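You operate a simulated robot arm through the tools that you are given. There is no shell and no other tool.

You are at the controls of a simulated robot arm. One attempt, no reset.

## Task
Put things in order on the supply top. At the end: the purple bearing block stands where the brown clip stood; the yellow crayon stands where the red gasket roller stood; the red gasket roller stands on top of the blue spacer; the teal shim stands where the yellow crayon stood; the brown clip stands where the teal shim stood; whatever was shut is shut again. Leave all else as you found it, and nothing knocked over.

Only the result counts: the job must be done as asked and must still hold three seconds after the hand-in. Knocking over, shifting, dropping, spilling or breaking anything else fails it.

## Robot
A 7-joint arm with a two-finger gripper, fixed in place. Base frame: the origin is at the foot of the arm, x ahead of it, y to its left, z up; the work surface is at about z = 0.86. Lengths are in m, angles in rad, forces in N, time in s.
With the tool pointing down near the work surface it reaches from about 0.34 to 0.72 m from the base axis. Its first joint turns from -1.152 to 1.152 rad. Payload 2.45 kg.
The tool frame sits at the grasp point between the pads (the TCP): z along the fingers, y along the line on which they close. The tips reach 0.026 m beyond it. The gripper opens to 0.096 m. The gripper's body begins 0.069 m behind the TCP.
Orientation is that of the tool frame in the base frame, as a unit quaternion [w, x, y, z]. With the fingers straight down and closing along the base's y, the tool's x points along the base's -x, its y along +y and its z along -z.

## Interface
- The arm moves only by the tool arm_command. Its argument "rows" is a list of rows, each an object (a shift or turn left out is 0, a gripper value left out holds the last) with "jaw": the opening, from 0 (shut) to 1 (fully open); "slide": the shift along the base's x, y, z in cm, a list of three; "dr": the turn, a rotation vector about the base's x, y, z in rad, a list of three. In form: [{"jaw": jaw, "slide": [tx, ty, tz], "dr": [rx, ry, rz]}, ...]. A call has 1 to 20 rows; each row is the pose to reach, as a shift and turn from the pose commanded when the call began. Each row takes 0.2 s and may step no farther than 0.05 m and 0.15 rad from the row before; otherwise, or with a gripper value out of range, the whole call is refused. A pose out of reach is approached as far as the arm can. The call stops where the force on the tool passes 40 N (or 10 N more than at its start, if that is more) or the arm is blocked; 0.2 s more then pass. Each finger halts on what it meets, pressing with about 29 N; the grip force reading is that of the motor and also rises with nothing between the fingers. The clock runs only during rows and for 0.2 s after the last one: add rows that repeat a pose to give the fingers time. It gives the time, the measured TCP pose, the force on the tool (base axes), the opening and the grip force at its end, in the units of the frame above (readings bear some noise), with the torque about the TCP (base axes, N m) and any sound that the robot's microphone picked up, and new pictures: "pictures" is both (left out), scene, wrist or none.
- Cameras (640 x 400 px; columns grow to the right, rows downward): "scene" is fixed at [0.1554, -0.3914, 1.4165]; the picture's right is [0.82, -0.57, 0.00], its down [-0.37, -0.53, -0.76] and it looks along [0.44, 0.63, -0.64] (base axes); focal length 328 px, centre (320, 200). "wrist" rides on the gripper at [0.082, 0.003, -0.098] in the tool frame; the picture's right is [-0.04, 1.00, 0.00], its down [-0.73, -0.03, -0.68] and it looks along [-0.68, -0.03, 0.73] (tool axes); focal length 256 px, centre (320, 200). There is no depth. A picture from a camera that has moved, and an enlarged one, comes with that camera's place and axes in the base frame and with its lens.
- inspect(camera, box): a new picture of the part [left, top, right, bottom] of that camera's present view, enlarged. No time passes.
- job_done(): hands the job in; it is judged then, once.

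Places have to be worked out from the pictures, the camera data and where the tool is seen. Open the gripper and draw the arm clear of the work before you hand the job in, unless the task says otherwise.

The tools are called as a command line: name --argument value ..., lists and objects as JSON in quotes. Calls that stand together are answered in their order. arm_command: Moves the arm, as the interface text tells. Its arguments: {"type":"object","properties":{"rows":{"type":"array","items":{"type":"object","properties":{"jaw":{"type":"number"},"slide":{"type":"array","items":{"type":"number"}},"dr":{"type":"array","items":{"type":"number"}}}}},"pictures":{"type":"string","enum":["both","scene","wrist","none"]}},"required":["rows"]} The other tools are called the same way: inspect (camera, box) takes an enlarged picture of a part of a camera's view; job_done () hands the job in.

At the start:

```text
time: 0.0
position: [0.4189, 0.1858, 1.1301]
tcp_rot: [0.0, 0.0, 1.0, 0.0]
force: [0.2, -0.3, -0.4]
ft_torque: [-0.01, 0.0, 0.0]
opening: 0.0962
grasp_force: 0.1
```

scene: 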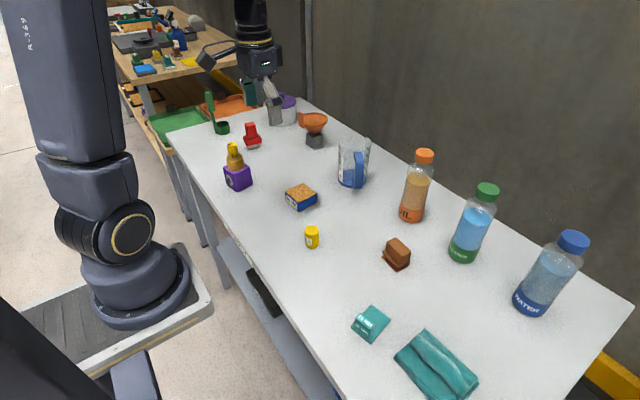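
wrist: 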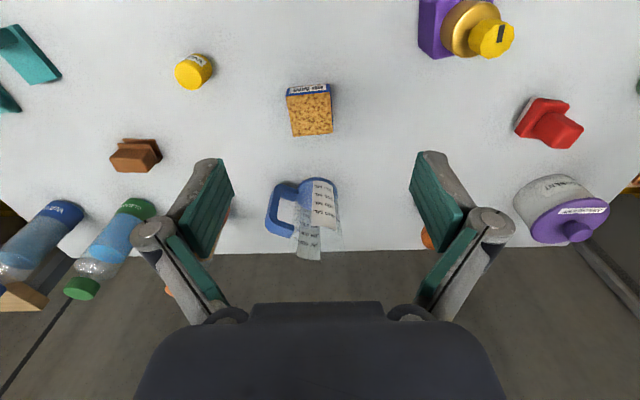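

I'll start by enlarging the scene and wrist views to identify each object before moving.

inspect --camera "scene" --box '[160, 80, 340, 200]'

inspect --camera "scene" --box '[270, 170, 430, 270]'

inspect --camera "scene" --box '[320, 270, 500, 400]'

inspect --camera "wrist" --box '[400, 0, 640, 150]'

inspect --camera "wrist" --box '[0, 0, 350, 200]'

```text
3.33 times, centred on (250, 140) of scene
camera zoom: at [0.1554, -0.3914, 1.4165], right [0.82, -0.57, 0.0], down [-0.37, -0.53, -0.76], along [0.44, 0.63, -0.64], focal length 1095 px, centre (553, 400)
```

zoom: 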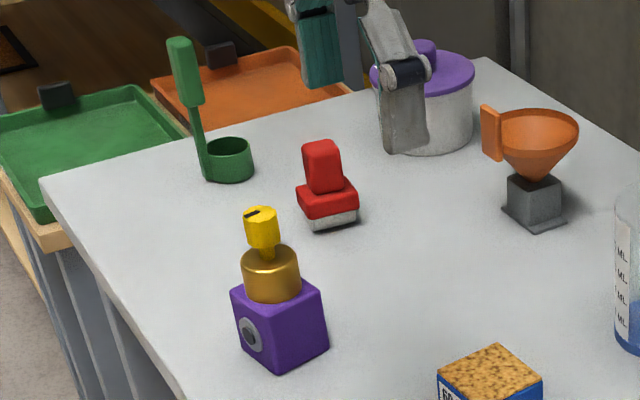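

```text
4.00 times, centred on (350, 220) of scene
camera zoom: at [0.1554, -0.3914, 1.4165], right [0.82, -0.57, 0.0], down [-0.37, -0.53, -0.76], along [0.44, 0.63, -0.64], focal length 1314 px, centre (200, 120)
```

zoom: 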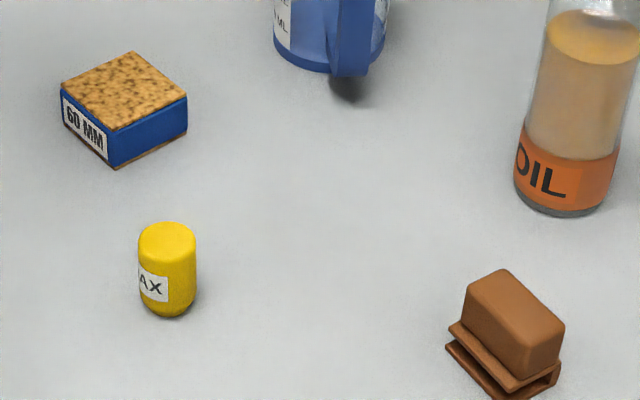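

```text
3.08 times, centred on (410, 335) of scene
camera zoom: at [0.1554, -0.3914, 1.4165], right [0.82, -0.57, 0.0], down [-0.37, -0.53, -0.76], along [0.44, 0.63, -0.64], focal length 1011 px, centre (43, -215)
```

zoom: 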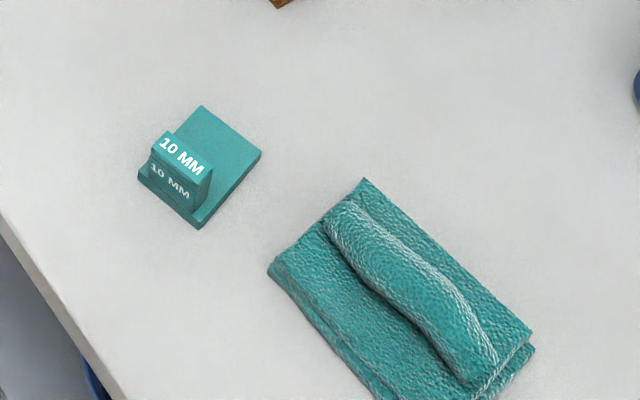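

```text
2.67 times, centred on (520, 75) of wrist
camera zoom: at [0.3373, 0.1885, 1.2284], right [0.04, 1.0, 0.0], down [0.73, -0.03, 0.68], along [0.68, -0.03, -0.73], focal length 683 px, centre (-213, 533)
```

zoom: 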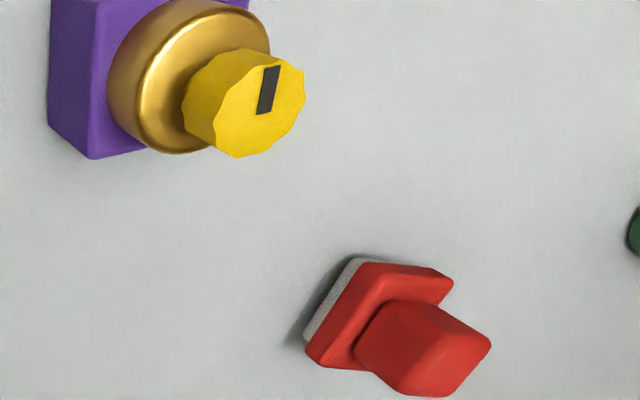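

```text
1.83 times, centred on (175, 100) of wrist
camera zoom: at [0.3373, 0.1885, 1.2284], right [0.04, 1.0, 0.0], down [0.73, -0.03, 0.68], along [0.68, -0.03, -0.73], focal length 468 px, centre (585, 383)
```

zoom: 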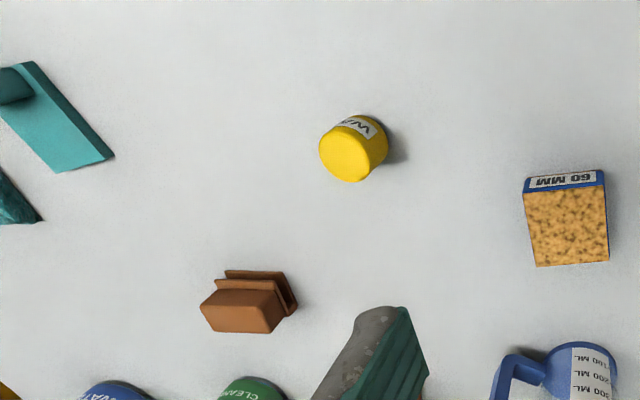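

The scene is clear: red roller, purple block (with gold boss and yellow knob), blue spacer, yellow crayon, brown clip and teal shim. I place the roller near (0.52, 0.51), so I'll move the wrist camera over the roller and purple block area for a closer look.

arm_command --rows '[{"jaw": 1, "slide": [1, 5, -1]}, {"slide": [2, 9.5, -2]}, {"slide": [3, 14, -3]}, {"slide": [4, 18.5, -4]}, {"slide": [5, 23, -5]}, {"slide": [5, 26, -6]}, {"slide": [5, 26, -6]}, {"slide": [5, 26, -6]}]' --pictures "both"

```text
refused: row 1 steps farther than a row can; nothing moved
```

The first step was slightly over the 5 cm limit, so I'll retry the same move in smaller steps.

arm_command --rows '[{"jaw": 1, "slide": [0.8, 4.3, -1]}, {"slide": [1.6, 8.6, -2]}, {"slide": [2.4, 12.9, -3]}, {"slide": [3.2, 17.2, -4]}, {"slide": [4.0, 21.5, -5]}, {"slide": [5, 25.5, -6]}, {"slide": [5, 25.5, -6]}, {"slide": [5, 25.5, -6]}]' --pictures "both"

```text
time: 1.8
position: [0.4715, 0.4424, 1.0677]
tcp_rot: [0.0, 0.0, 1.0, 0.0]
force: [1.1, -0.5, 0.5]
ft_torque: [0.0, -0.02, 0.03]
opening: 0.0964
grasp_force: 0.0
camera wrist: at [0.3894, 0.4451, 1.1663], right [0.04, 1.0, 0.0], down [0.73, -0.03, 0.68], along [0.68, -0.03, -0.73], focal length 256 px, centre (320, 200)
```

scene: 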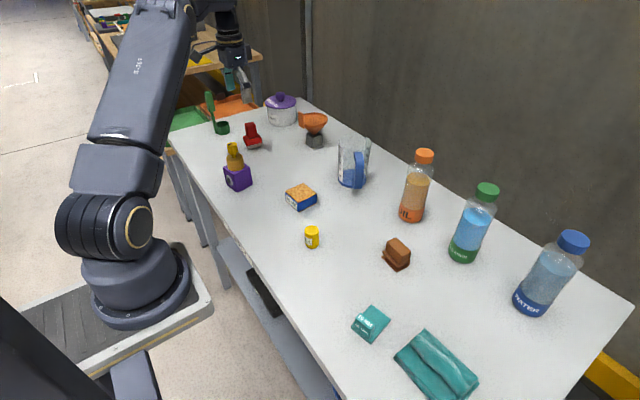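
wrist: 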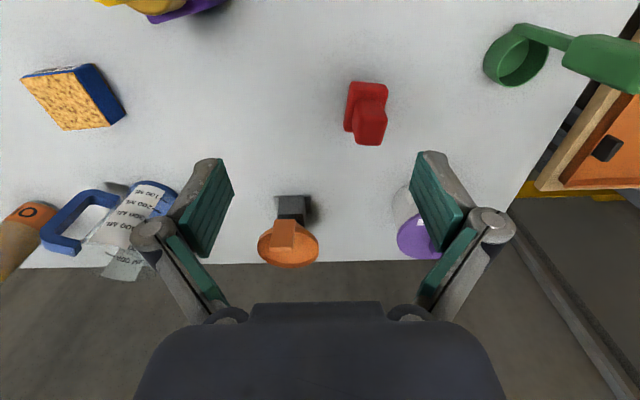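

The roller is now just right of centre and ahead of the tool. I'll enlarge it to read its outline and yaw.

inspect --camera "wrist" --box '[320, 65, 416, 155]'

inspect --camera "scene" --box '[220, 110, 280, 160]'

```text
4.44 times, centred on (368, 110) of wrist
camera zoom: at [0.3894, 0.4451, 1.1663], right [0.04, 1.0, 0.0], down [0.73, -0.03, 0.68], along [0.68, -0.03, -0.73], focal length 1138 px, centre (107, 600)
```

zoom: 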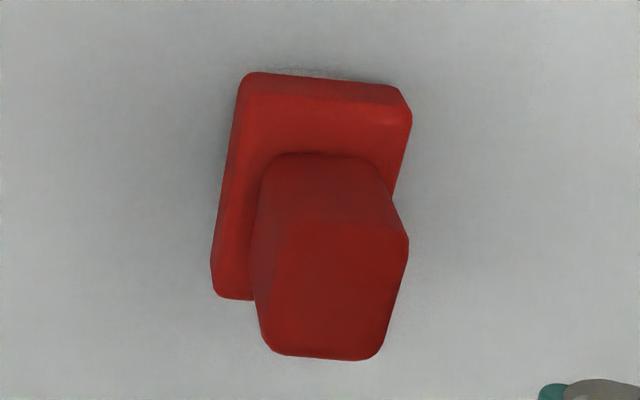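

```text
8.00 times, centred on (250, 135) of scene
camera zoom: at [0.1554, -0.3913, 1.4165], right [0.82, -0.57, 0.0], down [-0.37, -0.53, -0.76], along [0.44, 0.63, -0.64], focal length 2628 px, centre (880, 720)
```

zoom: 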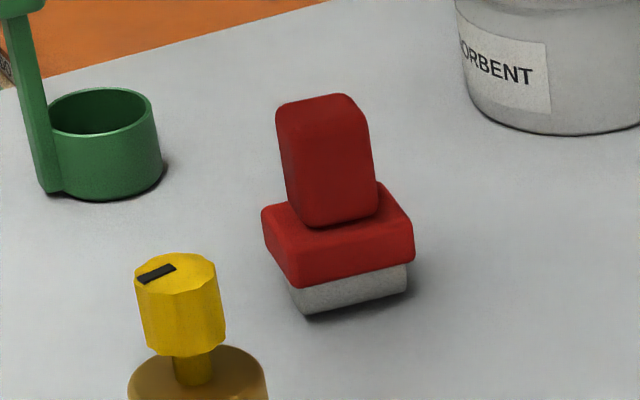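

I put the roller's centre at about (0.519, 0.491), with a yaw of about -0.125 rad and its handle sticking up. I'll move above it with matching yaw and check the alignment from there.

arm_command --rows '[{"jaw": 1, "slide": [2.0, 2.0, -2], "dr": [0, 0, -0.06]}, {"slide": [4.0, 4.0, -4], "dr": [0, 0, -0.125]}, {"slide": [4.8, 4.9, -6], "dr": [0, 0, -0.125]}, {"slide": [4.8, 4.9, -7], "dr": [0, 0, -0.125]}, {"slide": [4.8, 4.9, -7], "dr": [0, 0, -0.125]}, {"slide": [4.8, 4.9, -7], "dr": [0, 0, -0.125]}]' --pictures "both"

```text
time: 3.2
position: [0.5041, 0.4757, 0.9974]
tcp_rot: [0.0, 0.063, 0.998, -0.001]
force: [-0.7, -0.4, 0.6]
ft_torque: [-0.01, -0.04, 0.0]
opening: 0.0961
grasp_force: 0.0
out of reach, approached as far as the arm can: row 2, 3, 4, 5, 6
camera wrist: at [0.4223, 0.488, 1.0953], right [0.16, 0.99, 0.0], down [0.72, -0.12, 0.68], along [0.67, -0.11, -0.73], focal length 256 px, centre (320, 200)
```

scene: 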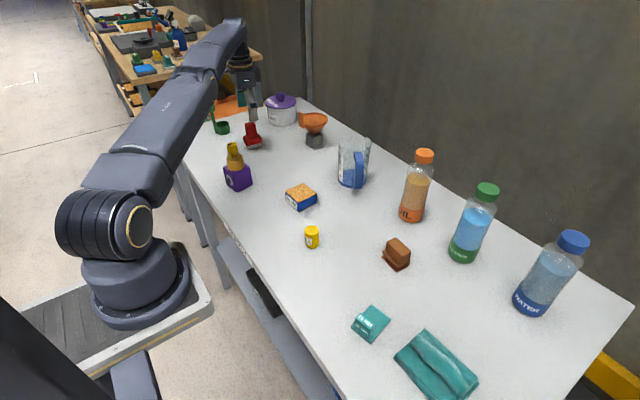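
wrist: 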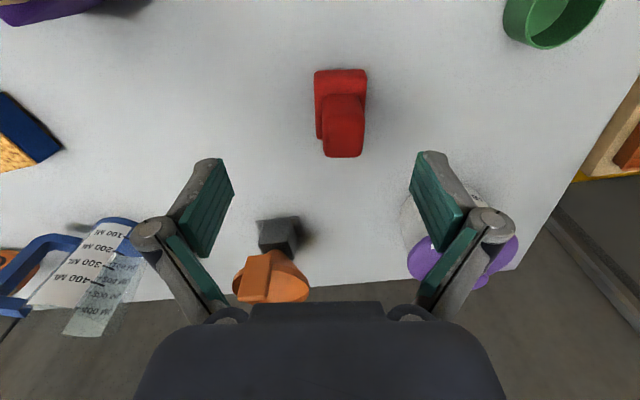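

The pose stopped short because reach at this height ends at about 0.69 m. I'll zoom in on the roller to fix its centre and height.

inspect --camera "wrist" --box '[280, 55, 400, 170]'

inspect --camera "scene" --box '[220, 90, 300, 160]'

```text
3.48 times, centred on (340, 112) of wrist
camera zoom: at [0.4223, 0.488, 1.0953], right [0.16, 0.99, 0.0], down [0.72, -0.12, 0.68], along [0.67, -0.11, -0.73], focal length 890 px, centre (250, 504)
```

zoom: 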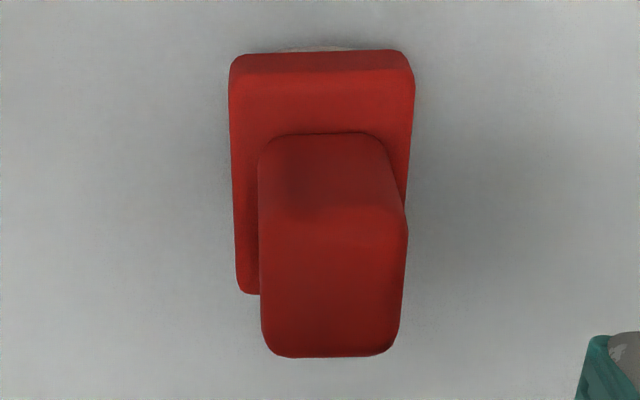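

```text
5.71 times, centred on (260, 125) of scene
camera zoom: at [0.1554, -0.3914, 1.4165], right [0.82, -0.57, 0.0], down [-0.37, -0.53, -0.76], along [0.44, 0.63, -0.64], focal length 1877 px, centre (663, 629)
```

zoom: 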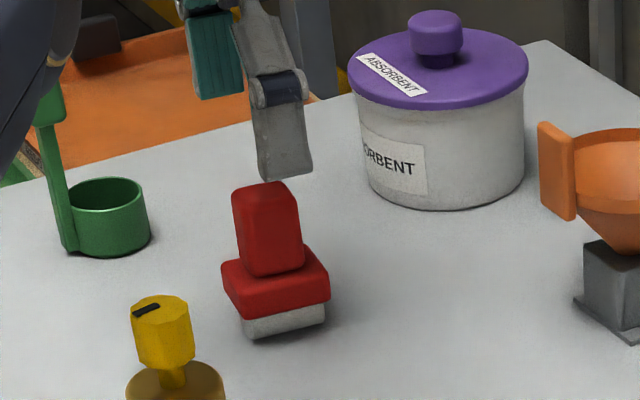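

The tool is aligned with the roller's yaw. The handle is about 3 cm wide, centred near (0.515, 0.491), with its top at about z = 0.934. Reach should grow lower down, so I'll go straight down 5 cm with the fingers well clear of the handle and see where the arm ends up.

arm_command --rows '[{"jaw": 1, "slide": [0, 0, -1.5]}, {"slide": [0, 0, -3]}, {"slide": [0, 0, -4.5]}, {"slide": [0, 0, -5]}, {"slide": [0, 0, -5]}]' --pictures "both"

```text
time: 4.4
position: [0.5029, 0.4748, 0.9457]
tcp_rot: [0.0, 0.063, 0.998, 0.0]
force: [0.5, 0.4, -1.3]
ft_torque: [0.0, 0.02, 0.01]
opening: 0.0961
grasp_force: 0.0
camera wrist: at [0.4227, 0.4875, 1.0442], right [0.16, 0.99, 0.0], down [0.72, -0.12, 0.68], along [0.67, -0.11, -0.73], focal length 256 px, centre (320, 200)
```

scene: 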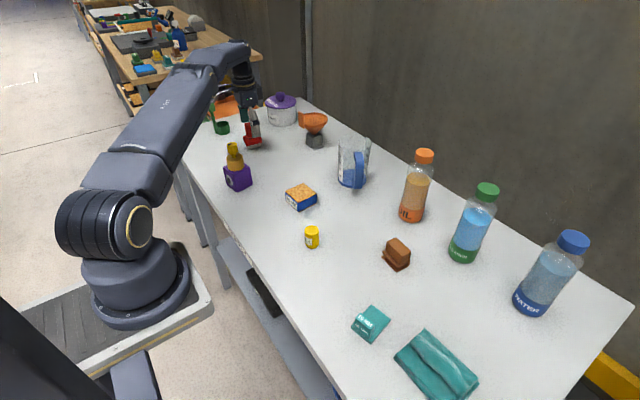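
wrist: 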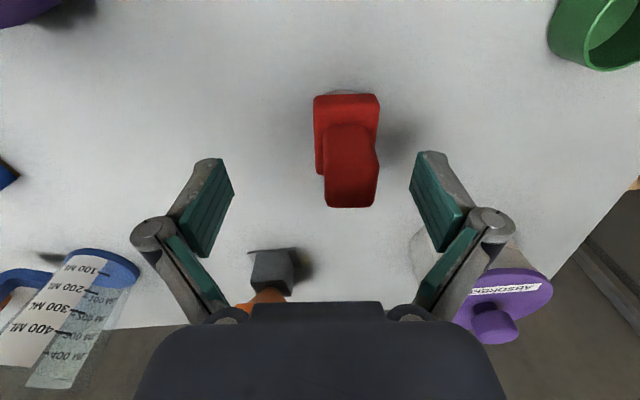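

The arm's commanded pose follows where it actually stopped, at about (0.503, 0.475, 0.946). The roller estimate still holds at (0.515, 0.491), so I'll centre on the handle and lower to about z = 0.925 with the fingers open, then check.

arm_command --rows '[{"jaw": 1, "slide": [0.4, 0.6, 0]}, {"slide": [0.8, 1.2, -0.4]}, {"slide": [1.15, 1.64, -1.0]}, {"slide": [1.15, 1.64, -1.6]}, {"slide": [1.15, 1.64, -2.1]}, {"slide": [1.15, 1.64, -2.1]}]' --pictures "both"

```text
time: 5.8
position: [0.508, 0.4783, 0.9259]
tcp_rot: [0.0, 0.063, 0.998, 0.001]
force: [0.7, 0.1, 0.0]
ft_torque: [0.0, 0.01, -0.03]
opening: 0.0962
grasp_force: 0.0
out of reach, approached as far as the arm can: row 2, 3, 4, 5, 6
camera wrist: at [0.4265, 0.4916, 1.0247], right [0.16, 0.99, 0.0], down [0.72, -0.12, 0.68], along [0.67, -0.11, -0.73], focal length 256 px, centre (320, 200)
```

scene: 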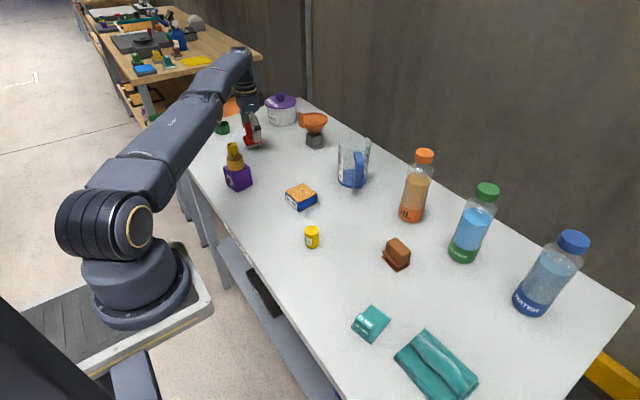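
wrist: 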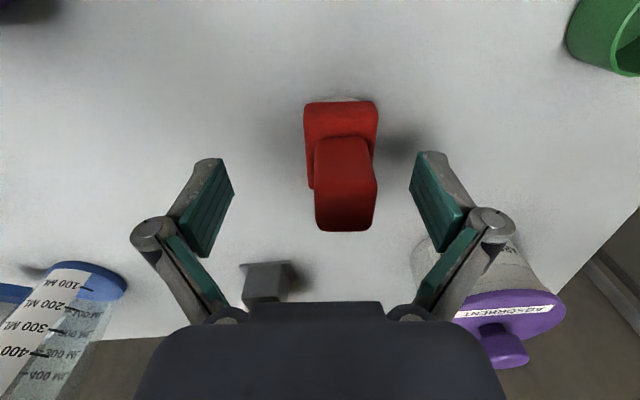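

Reach with the tool vertical ends about 1.4 cm short of the handle. I'll lean the fingers outward about 0.12 rad around the closing axis, which keeps the pads parallel to the handle faces, and then finish centring.

arm_command --rows '[{"jaw": 1, "slide": [0, 0, 0], "dr": [-0.0075, -0.06, 0]}, {"slide": [0, 0, 0], "dr": [-0.015, -0.119, 0]}, {"slide": [0.35, 0.6, 0], "dr": [-0.015, -0.119, 0]}, {"slide": [0.7, 1.25, 0], "dr": [-0.015, -0.119, 0]}, {"slide": [0.7, 1.25, 0], "dr": [-0.015, -0.119, 0]}]' --pictures "both"

```text
time: 7.0
position: [0.5129, 0.4902, 0.9245]
tcp_rot: [0.06, 0.062, 0.996, -0.003]
force: [0.3, -0.4, 0.7]
ft_torque: [-0.01, 0.0, 0.02]
opening: 0.096
grasp_force: 0.1
out of reach, approached as far as the arm can: row 1, 2, 3
camera wrist: at [0.4205, 0.5046, 1.0134], right [0.16, 0.99, 0.0], down [0.64, -0.11, 0.76], along [0.75, -0.12, -0.65], focal length 256 px, centre (320, 200)
```

scene: 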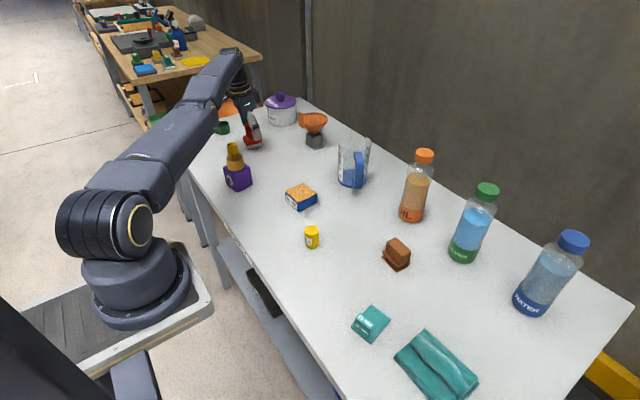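
wrist: 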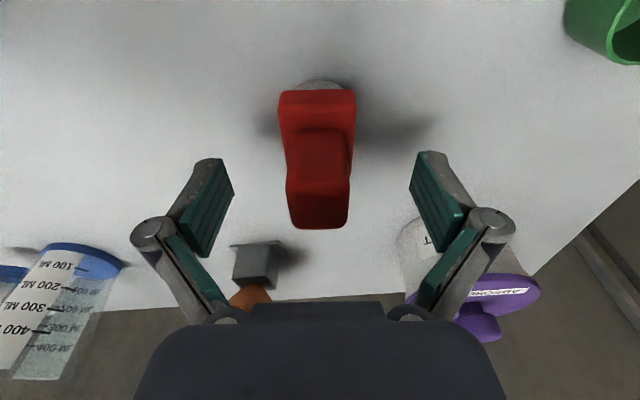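

The handle is now centred between the fingers, and I judge the roller's centre at (0.514, 0.490). I'll close on the handle.

arm_command --rows '[{"jaw": 0}, {"jaw": 0}, {"jaw": 0}, {"jaw": 0}, {"jaw": 0}, {"jaw": 0}]' --pictures "both"

```text
time: 8.4
position: [0.5126, 0.4899, 0.9252]
tcp_rot: [0.06, 0.063, 0.996, -0.004]
force: [0.2, -0.8, 1.2]
ft_torque: [0.0, 0.07, 0.01]
opening: 0.0381
grasp_force: 28.8
camera wrist: at [0.4207, 0.5045, 1.0136], right [0.16, 0.99, 0.0], down [0.64, -0.11, 0.76], along [0.75, -0.12, -0.65], focal length 256 px, centre (320, 200)
```

scene: 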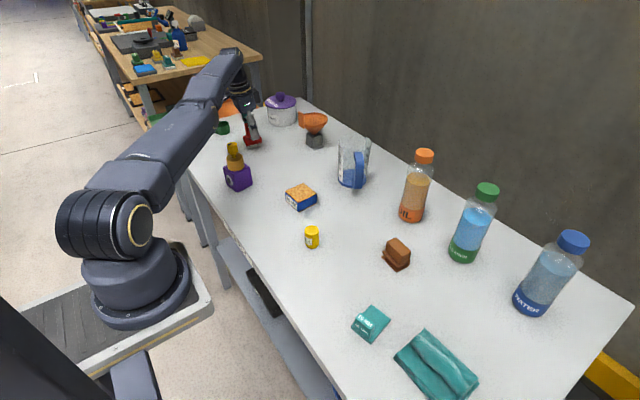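
wrist: 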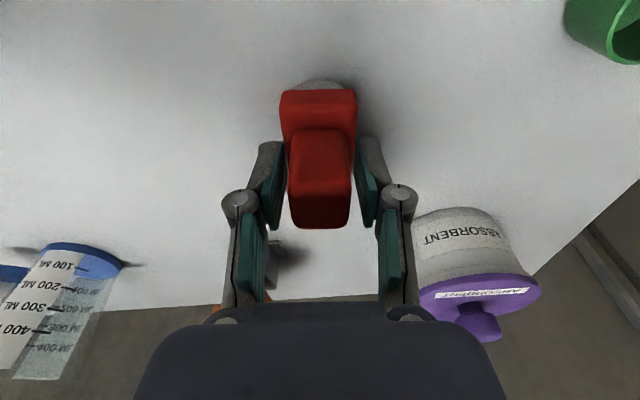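

The grip reads 28.8 N at a 0.038 m opening, slightly wider than I expected. I'll zoom in to confirm real contact before lifting.

inspect --camera "wrist" --box '[220, 60, 420, 250]'

inspect --camera "scene" --box '[220, 90, 290, 160]'

```text
2.11 times, centred on (320, 155) of wrist
camera zoom: at [0.4207, 0.5045, 1.0136], right [0.16, 0.99, 0.0], down [0.64, -0.11, 0.76], along [0.75, -0.12, -0.65], focal length 539 px, centre (320, 295)
```

zoom: 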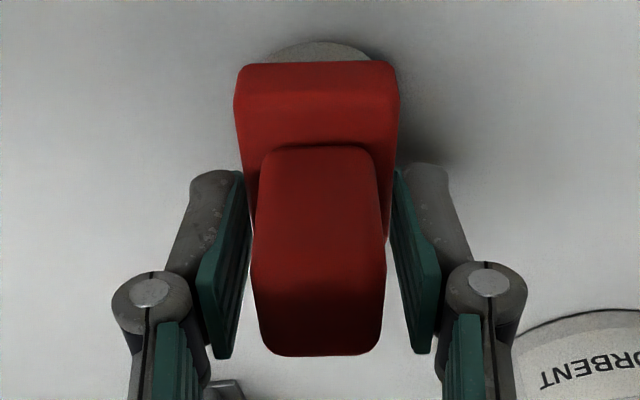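

```text
5.71 times, centred on (255, 125) of scene
camera zoom: at [0.1553, -0.3914, 1.4165], right [0.82, -0.57, 0.0], down [-0.37, -0.53, -0.76], along [0.44, 0.63, -0.64], focal length 1877 px, centre (691, 629)
```

zoom: 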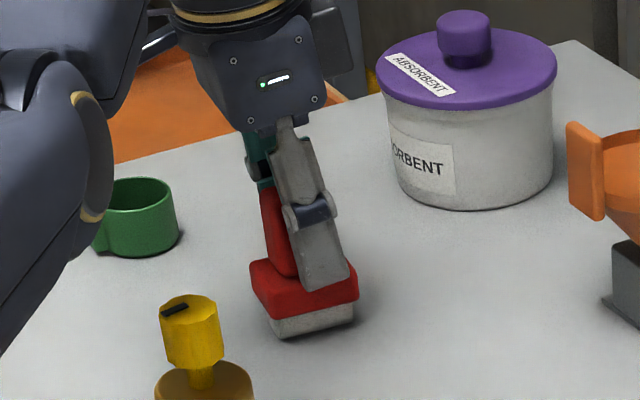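

The pads show a gap beside the 3 cm handle, so the fingertips have caught the rounded shoulders of the slab below it. That grip is poor. I'll open, rise 0.9 cm and grip the handle itself.

arm_command --rows '[{"jaw": 0.6}, {"jaw": 0.6}, {"jaw": 0.6}, {"jaw": 0.6, "slide": [0, 0, 0.5]}, {"jaw": 0.6, "slide": [0, 0, 0.9]}, {"jaw": 0.6, "slide": [0, 0, 0.9]}, {"jaw": 0, "slide": [0, 0, 0.9]}, {"jaw": 0, "slide": [0, 0, 0.9]}, {"jaw": 0, "slide": [0, 0, 0.9]}, {"jaw": 0, "slide": [0, 0, 0.9]}, {"jaw": 0, "slide": [0, 0, 0.9]}]' --pictures "both"

inspect --camera "wrist" --box '[220, 60, 420, 250]'

```text
time: 10.8
position: [0.5142, 0.4915, 0.933]
tcp_rot: [0.06, 0.062, 0.996, -0.004]
force: [0.0, 0.1, 0.8]
ft_torque: [-0.03, 0.01, -0.04]
opening: 0.0273
grasp_force: 28.6
camera wrist: at [0.4211, 0.5055, 1.0215], right [0.16, 0.99, 0.01], down [0.64, -0.11, 0.76], along [0.75, -0.12, -0.65], focal length 256 px, centre (320, 200)
```

scene: 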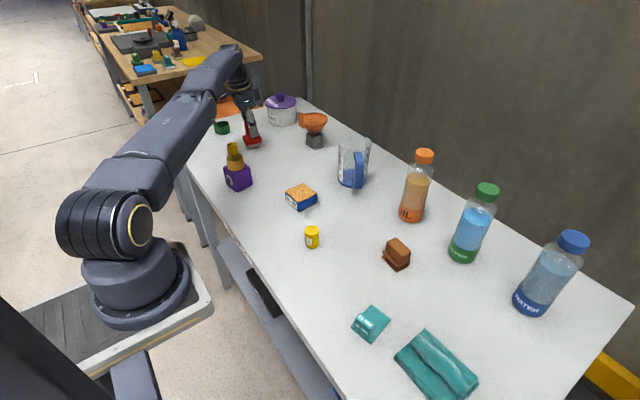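
wrist: 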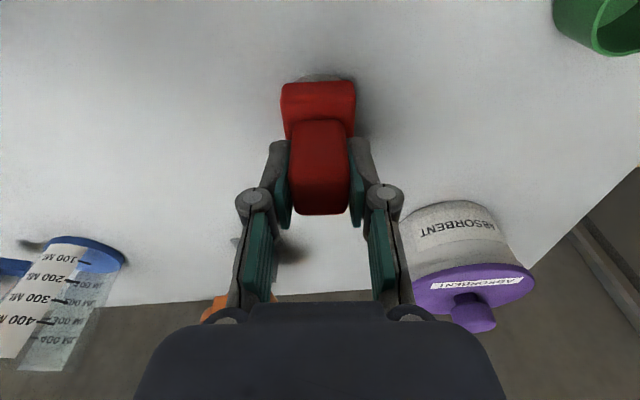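

```text
2.11 times, centred on (320, 155) of wrist
camera zoom: at [0.4211, 0.5055, 1.0215], right [0.16, 0.99, 0.01], down [0.64, -0.11, 0.76], along [0.75, -0.12, -0.65], focal length 539 px, centre (320, 295)
```

zoom: 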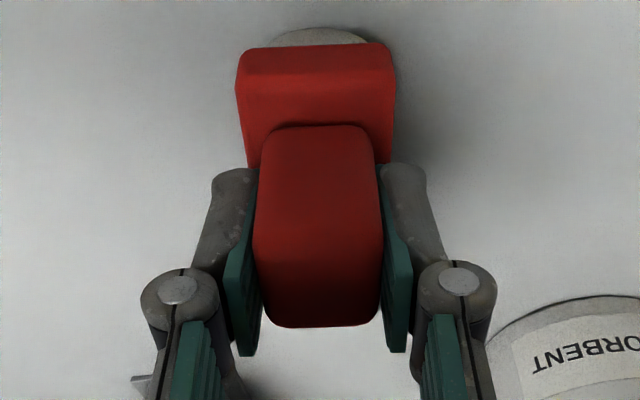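

The pads now sit flush on the handle with a solid grip at a 0.027 m opening. I'll lift, come back toward the spacer, and stop to one side of it so the roller doesn't block the camera's view.

arm_command --rows '[{"jaw": 0, "slide": [0, 0, 1]}, {"slide": [0, -0.3, 2.5]}, {"slide": [-0.5, -2, 5]}, {"slide": [-0.6, -5, 7.5]}, {"slide": [-0.8, -9, 9]}, {"slide": [-1, -13, 9]}, {"slide": [-1, -17, 9]}, {"slide": [-1, -20, 9]}, {"slide": [-1, -20, 9]}, {"slide": [-1, -20, 9]}]' --pictures "both"

inspect --camera "wrist" --box '[100, 30, 420, 230]'

```text
time: 13.0
position: [0.5061, 0.2901, 1.0233]
tcp_rot: [0.06, 0.063, 0.996, -0.005]
force: [0.3, 0.2, -1.2]
ft_torque: [0.04, -0.02, -0.02]
opening: 0.0272
grasp_force: 29.1
camera wrist: at [0.414, 0.3052, 1.1111], right [0.16, 0.99, 0.0], down [0.64, -0.11, 0.76], along [0.75, -0.12, -0.65], focal length 256 px, centre (320, 200)
```

scene: 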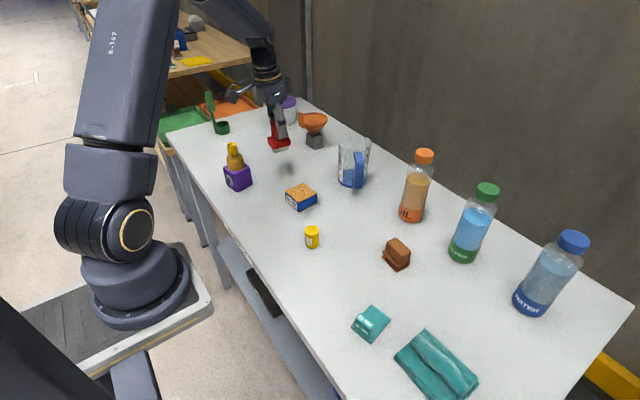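
wrist: 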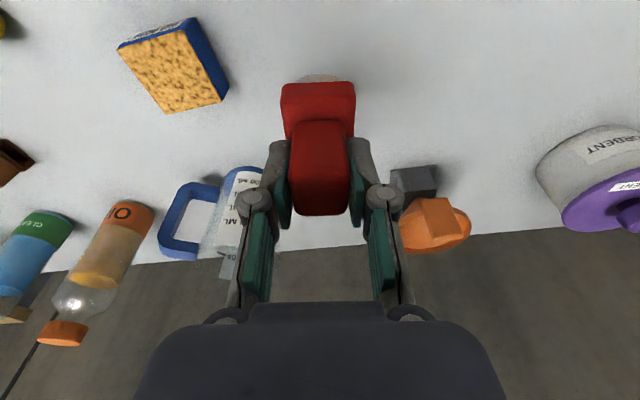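

```text
2.00 times, centred on (260, 130) of wrist
camera zoom: at [0.414, 0.3052, 1.1111], right [0.16, 0.99, 0.0], down [0.64, -0.11, 0.76], along [0.75, -0.12, -0.65], focal length 512 px, centre (440, 340)
```

zoom: 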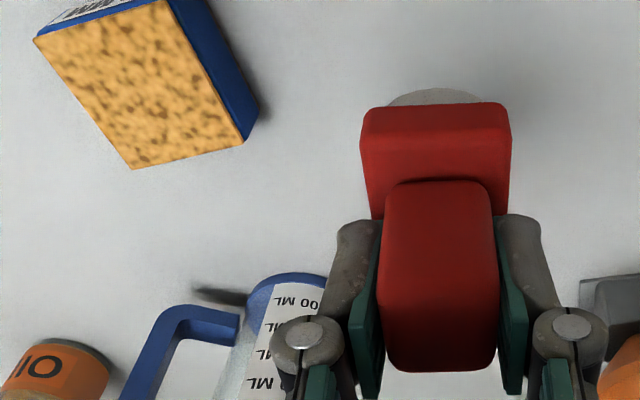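

From this view, the spacer's top is about 6.0 by 5.7 cm, centred near (0.489, 0.170), with a yaw of about +0.035 rad and a height of about 3 cm. I'll bring the roller over it, turning +0.16 rad to line up, and hold about 4 cm above.

arm_command --rows '[{"jaw": 0, "slide": [-0.5, -4, 0], "dr": [0, 0, 0.08]}, {"slide": [-1.1, -8, -0.5], "dr": [0, 0, 0.16]}, {"slide": [-1.7, -12.06, -1.5], "dr": [0, 0, 0.16]}, {"slide": [-1.7, -12.06, -2], "dr": [0, 0, 0.16]}, {"slide": [-1.7, -12.06, -2], "dr": [0, 0, 0.16]}, {"slide": [-1.7, -12.06, -2], "dr": [0, 0, 0.16]}]' --pictures "both"

inspect --camera "scene" --box '[250, 130, 350, 230]'

inspect --camera "wrist" --box '[220, 20, 420, 220]'

```text
time: 14.4
position: [0.4873, 0.1694, 1.0025]
tcp_rot: [0.059, -0.018, 0.998, 0.001]
force: [-0.1, 0.3, -1.5]
ft_torque: [0.01, 0.0, -0.02]
opening: 0.0276
grasp_force: 29.0
camera wrist: at [0.3949, 0.169, 1.0911], right [0.0, 1.0, 0.0], down [0.65, -0.01, 0.76], along [0.76, 0.0, -0.65], focal length 256 px, centre (320, 200)
```

scene: 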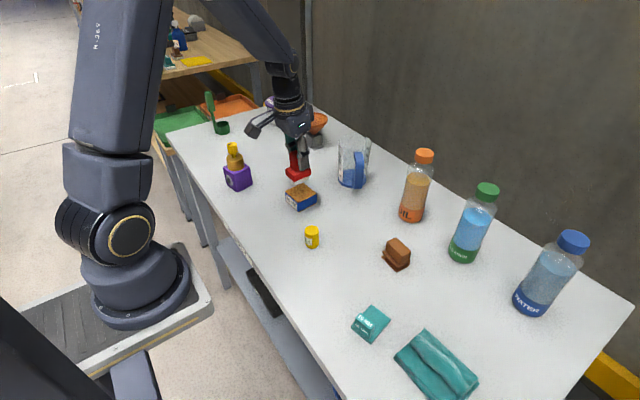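
wrist: 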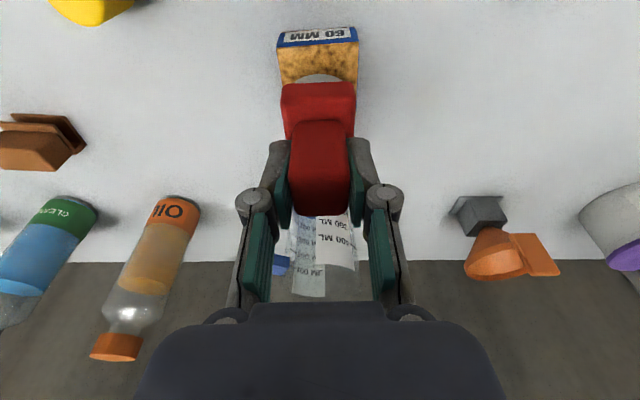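

```text
4.00 times, centred on (300, 180) of scene
camera zoom: at [0.1554, -0.3914, 1.4165], right [0.82, -0.57, 0.0], down [-0.37, -0.53, -0.76], along [0.44, 0.63, -0.64], focal length 1314 px, centre (400, 280)
```

zoom: 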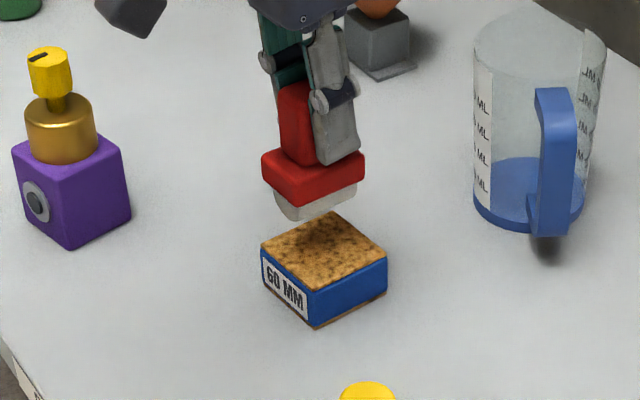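

```text
2.00 times, centred on (320, 120) of wrist
camera zoom: at [0.3949, 0.169, 1.0911], right [0.0, 1.0, 0.0], down [0.65, -0.01, 0.76], along [0.76, 0.0, -0.65], focal length 512 px, centre (320, 360)
```

zoom: 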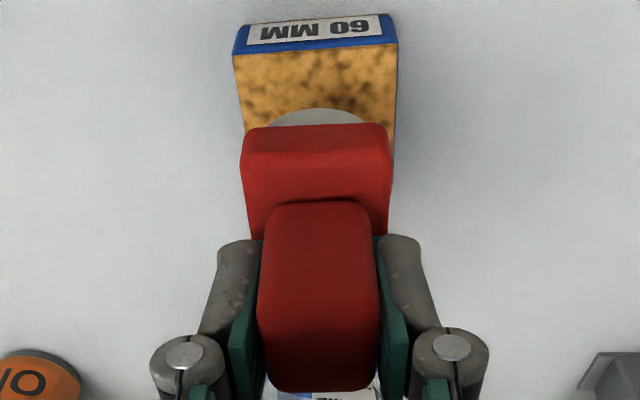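

The roller is above the spacer. The grey underside looks rounded, so I'll zoom in on it before setting it down.

inspect --camera "scene" --box '[280, 145, 350, 215]'

inspect --camera "wrist" --box '[260, 15, 380, 115]'

```text
5.71 times, centred on (315, 180) of scene
camera zoom: at [0.1554, -0.3914, 1.4165], right [0.82, -0.57, 0.0], down [-0.37, -0.53, -0.76], along [0.44, 0.63, -0.64], focal length 1877 px, centre (349, 314)
```

zoom: 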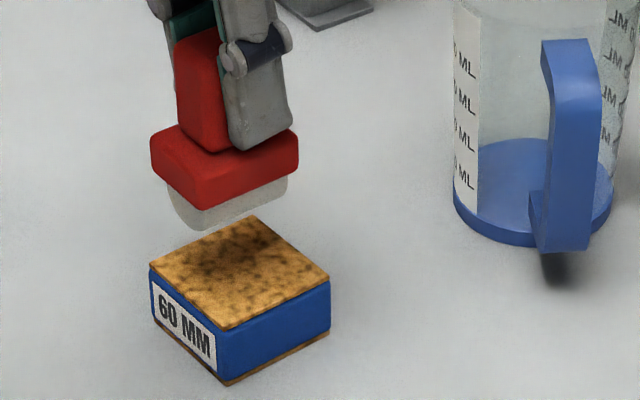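

```text
4.00 times, centred on (320, 65) of wrist
camera zoom: at [0.3949, 0.169, 1.0911], right [0.0, 1.0, 0.0], down [0.65, -0.01, 0.76], along [0.76, 0.0, -0.65], focal length 1024 px, centre (320, 740)
```

zoom: 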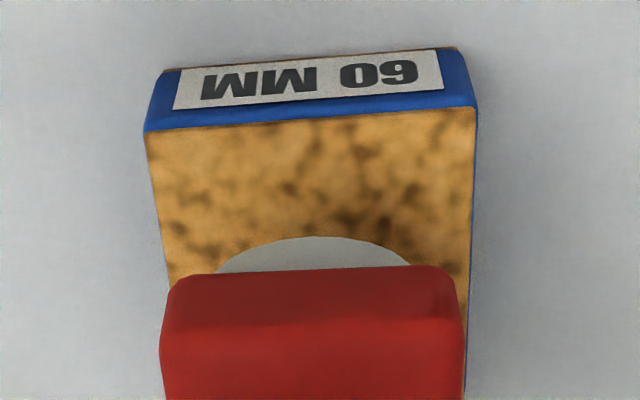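

The grey part is a rocker-like half-cylinder whose axis runs fore-aft, so I'll set it down gently and centred. I'll shift 2 mm and lower to just above the expected contact height.

arm_command --rows '[{"jaw": 0, "slide": [0.2, 0.1, -1]}, {"slide": [0.2, 0.1, -2]}, {"slide": [0.2, 0.1, -3]}, {"slide": [0.2, 0.1, -3.5]}, {"slide": [0.2, 0.1, -3.5]}]' --pictures "scene"

inspect --camera "scene" --box '[275, 150, 335, 215]'

```text
time: 15.6
position: [0.4895, 0.1711, 0.9675]
tcp_rot: [0.06, -0.017, 0.998, 0.001]
force: [-2.7, -1.1, 7.2]
ft_torque: [-0.1, 0.19, -0.03]
opening: 0.0274
grasp_force: 28.7
```

scene: 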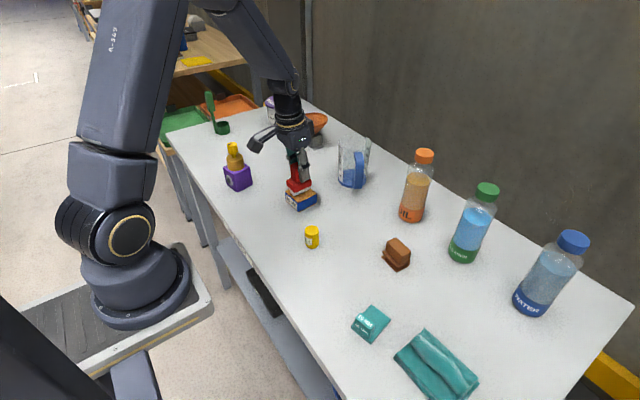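

```text
6.15 times, centred on (305, 182) of scene
camera zoom: at [0.1552, -0.3914, 1.4165], right [0.82, -0.57, 0.0], down [-0.37, -0.53, -0.76], along [0.44, 0.63, -0.64], focal length 2021 px, centre (412, 308)
```

zoom: 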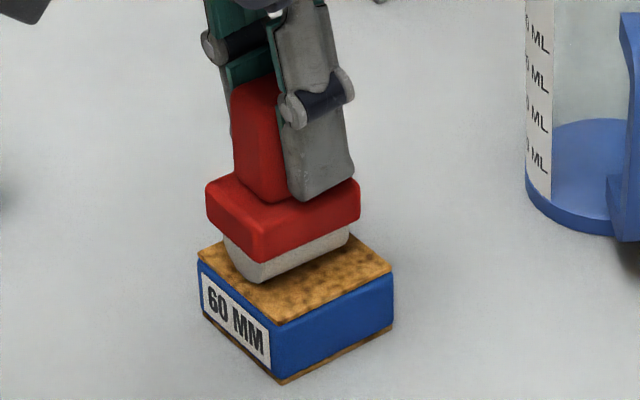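

Light contact already (about 7 N upward), so the spacer is slightly taller than I estimated. I'll check the roller's centring on the spacer from the wrist camera before releasing.

inspect --camera "wrist" --box '[230, 20, 410, 220]'

inspect --camera "scene" --box '[282, 170, 327, 215]'

```text
2.00 times, centred on (320, 120) of wrist
camera zoom: at [0.396, 0.1706, 1.0563], right [0.01, 1.0, 0.0], down [0.65, -0.01, 0.76], along [0.76, 0.0, -0.65], focal length 512 px, centre (320, 360)
```

zoom: 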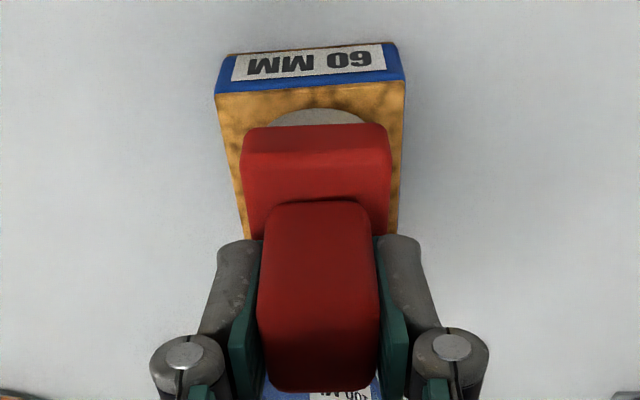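

```text
8.89 times, centred on (304, 192) of scene
camera zoom: at [0.1552, -0.3914, 1.4165], right [0.82, -0.57, 0.0], down [-0.37, -0.53, -0.76], along [0.44, 0.63, -0.64], focal length 2919 px, centre (458, 267)
```

zoom: 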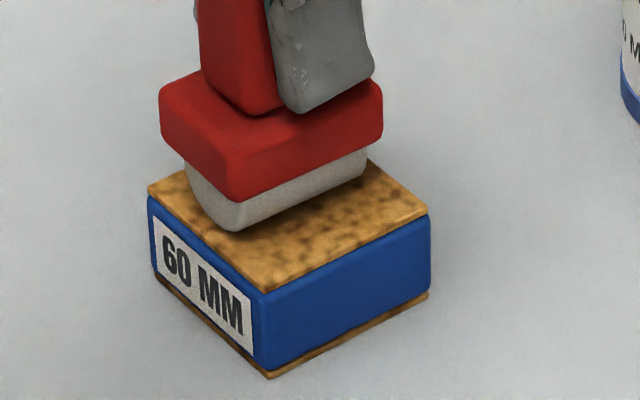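

The wrist view shows the roller well centred on the spacer in both directions. I'll relieve the press by about 1 mm, open, and check that it stands before pulling out.

arm_command --rows '[{"jaw": 0, "slide": [0, 0, 0.1]}, {"jaw": 0.3, "slide": [0, 0, 0.1]}, {"jaw": 0.35, "slide": [0, 0, 0.1]}, {"jaw": 0.5, "slide": [0, 0, 0.1]}, {"jaw": 0.7, "slide": [0, 0, 0.1]}, {"jaw": 0.7, "slide": [0, 0, 0.1]}]' --pictures "both"

inspect --camera "scene" --box '[275, 150, 335, 215]'

inspect --camera "wrist" --box '[230, 20, 410, 220]'

```text
time: 17.0
position: [0.489, 0.1716, 0.9688]
tcp_rot: [0.061, -0.018, 0.998, 0.001]
force: [0.3, 0.7, -0.8]
ft_torque: [-0.02, 0.0, 0.03]
opening: 0.0673
grasp_force: 0.2
camera wrist: at [0.3962, 0.1711, 1.0572], right [0.0, 1.0, 0.0], down [0.65, -0.01, 0.76], along [0.76, 0.0, -0.65], focal length 256 px, centre (320, 200)
```

scene: 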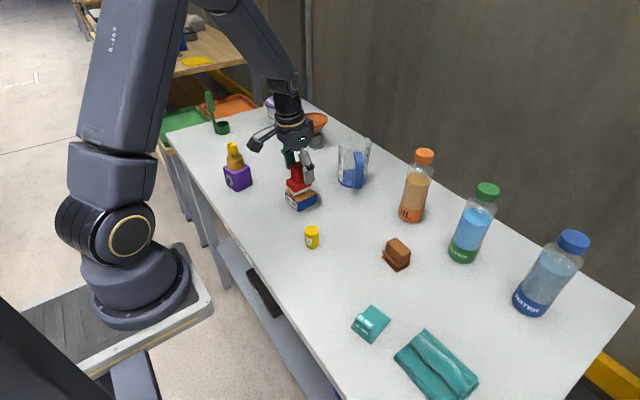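
wrist: 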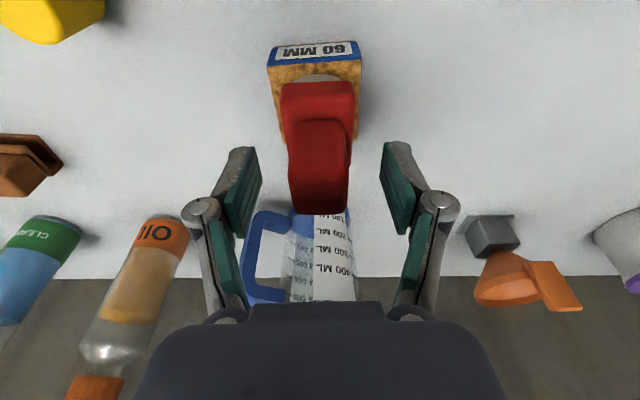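

```text
6.15 times, centred on (305, 182) of scene
camera zoom: at [0.1554, -0.3914, 1.4165], right [0.82, -0.57, 0.0], down [-0.37, -0.53, -0.76], along [0.44, 0.63, -0.64], focal length 2021 px, centre (412, 308)
```

zoom: 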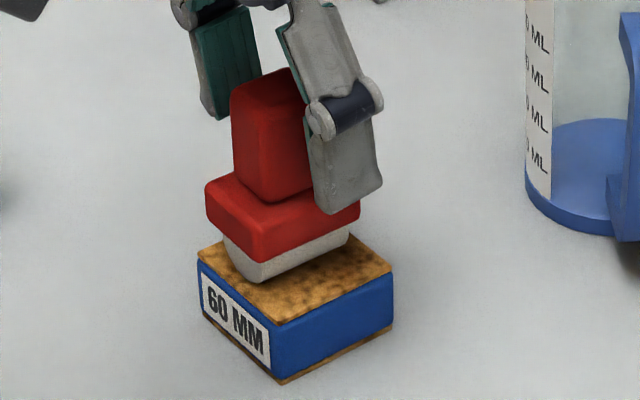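

```text
2.00 times, centred on (320, 120) of wrist
camera zoom: at [0.3962, 0.1711, 1.0572], right [0.0, 1.0, 0.0], down [0.65, -0.01, 0.76], along [0.76, 0.0, -0.65], focal length 512 px, centre (320, 360)
```

zoom: 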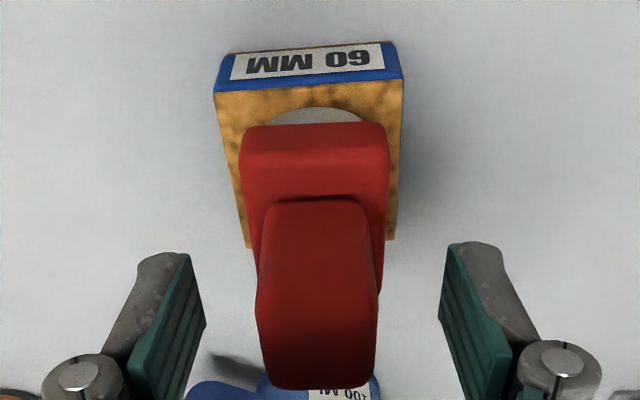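

The roller stands on the spacer by itself. I'll back straight up, return the tool to vertical and move over the crayon.

arm_command --rows '[{"jaw": 0.7, "slide": [0, 0, 1.5]}, {"slide": [0, 0, 4]}, {"slide": [0, 0, 8], "jaw": 1}, {"slide": [0, -3, 10], "dr": [-0.002, 0.06, -0.017]}, {"slide": [-1.5, -7, 10], "dr": [-0.004, 0.12, -0.035]}, {"slide": [-3, -11, 9], "dr": [-0.004, 0.12, -0.035]}, {"slide": [-5, -14, 8], "dr": [-0.004, 0.12, -0.035]}, {"slide": [-5, -14, 7], "dr": [-0.004, 0.12, -0.035]}, {"slide": [-5, -14, 7], "dr": [-0.004, 0.12, -0.035]}]' --pictures "both"

inspect --camera "wrist" --box '[0, 0, 640, 250]'

```text
time: 19.0
position: [0.4403, 0.0327, 1.0385]
tcp_rot: [0.0, 0.001, 1.0, 0.0]
force: [0.5, -0.6, 0.2]
ft_torque: [0.01, -0.04, -0.03]
opening: 0.0964
grasp_force: 0.2
camera wrist: at [0.3572, 0.0355, 1.1378], right [0.04, 1.0, 0.0], down [0.73, -0.03, 0.68], along [0.68, -0.03, -0.73], focal length 256 px, centre (320, 200)
```

scene: 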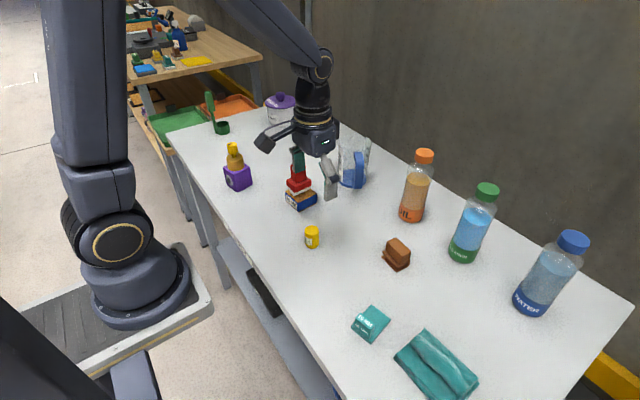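
wrist: 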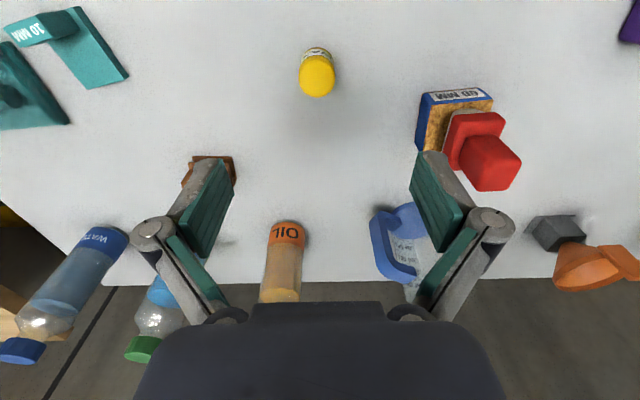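

```text
1.00 times, centred on (320, 125) of wrist (not enlarged: the box is as wide or as high as the picture)
camera zoom: at [0.3572, 0.0355, 1.1378], right [0.04, 1.0, 0.0], down [0.73, -0.03, 0.68], along [0.68, -0.03, -0.73], focal length 256 px, centre (320, 275)
```

zoom: 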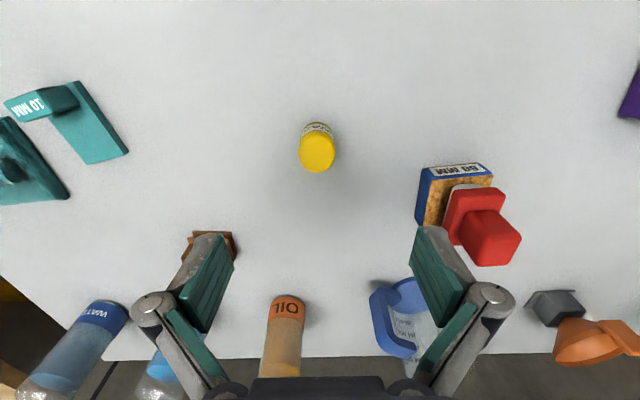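

inspect --camera "wrist" --box '[280, 30, 360, 110]'

inspect --camera "scene" --box '[280, 210, 340, 260]'

```text
5.00 times, centred on (320, 70) of wrist
camera zoom: at [0.3572, 0.0355, 1.1378], right [0.04, 1.0, 0.0], down [0.73, -0.03, 0.68], along [0.68, -0.03, -0.73], focal length 1280 px, centre (320, 850)
```

zoom: 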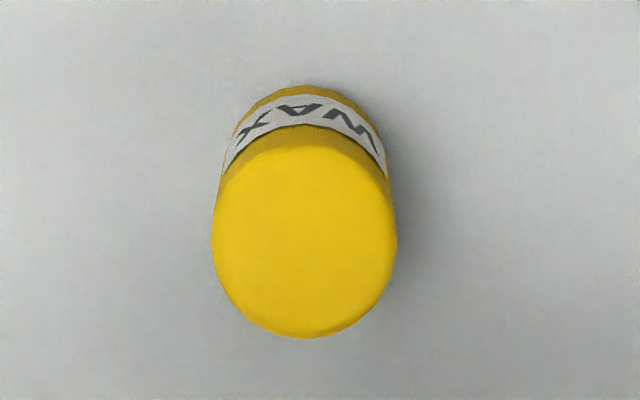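

```text
8.00 times, centred on (310, 235) of scene
camera zoom: at [0.1554, -0.3914, 1.4165], right [0.82, -0.57, 0.0], down [-0.37, -0.53, -0.76], along [0.44, 0.63, -0.64], focal length 2628 px, centre (400, -80)
```

zoom: 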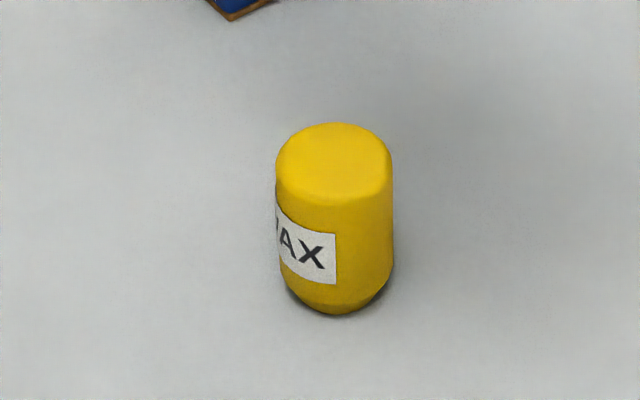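

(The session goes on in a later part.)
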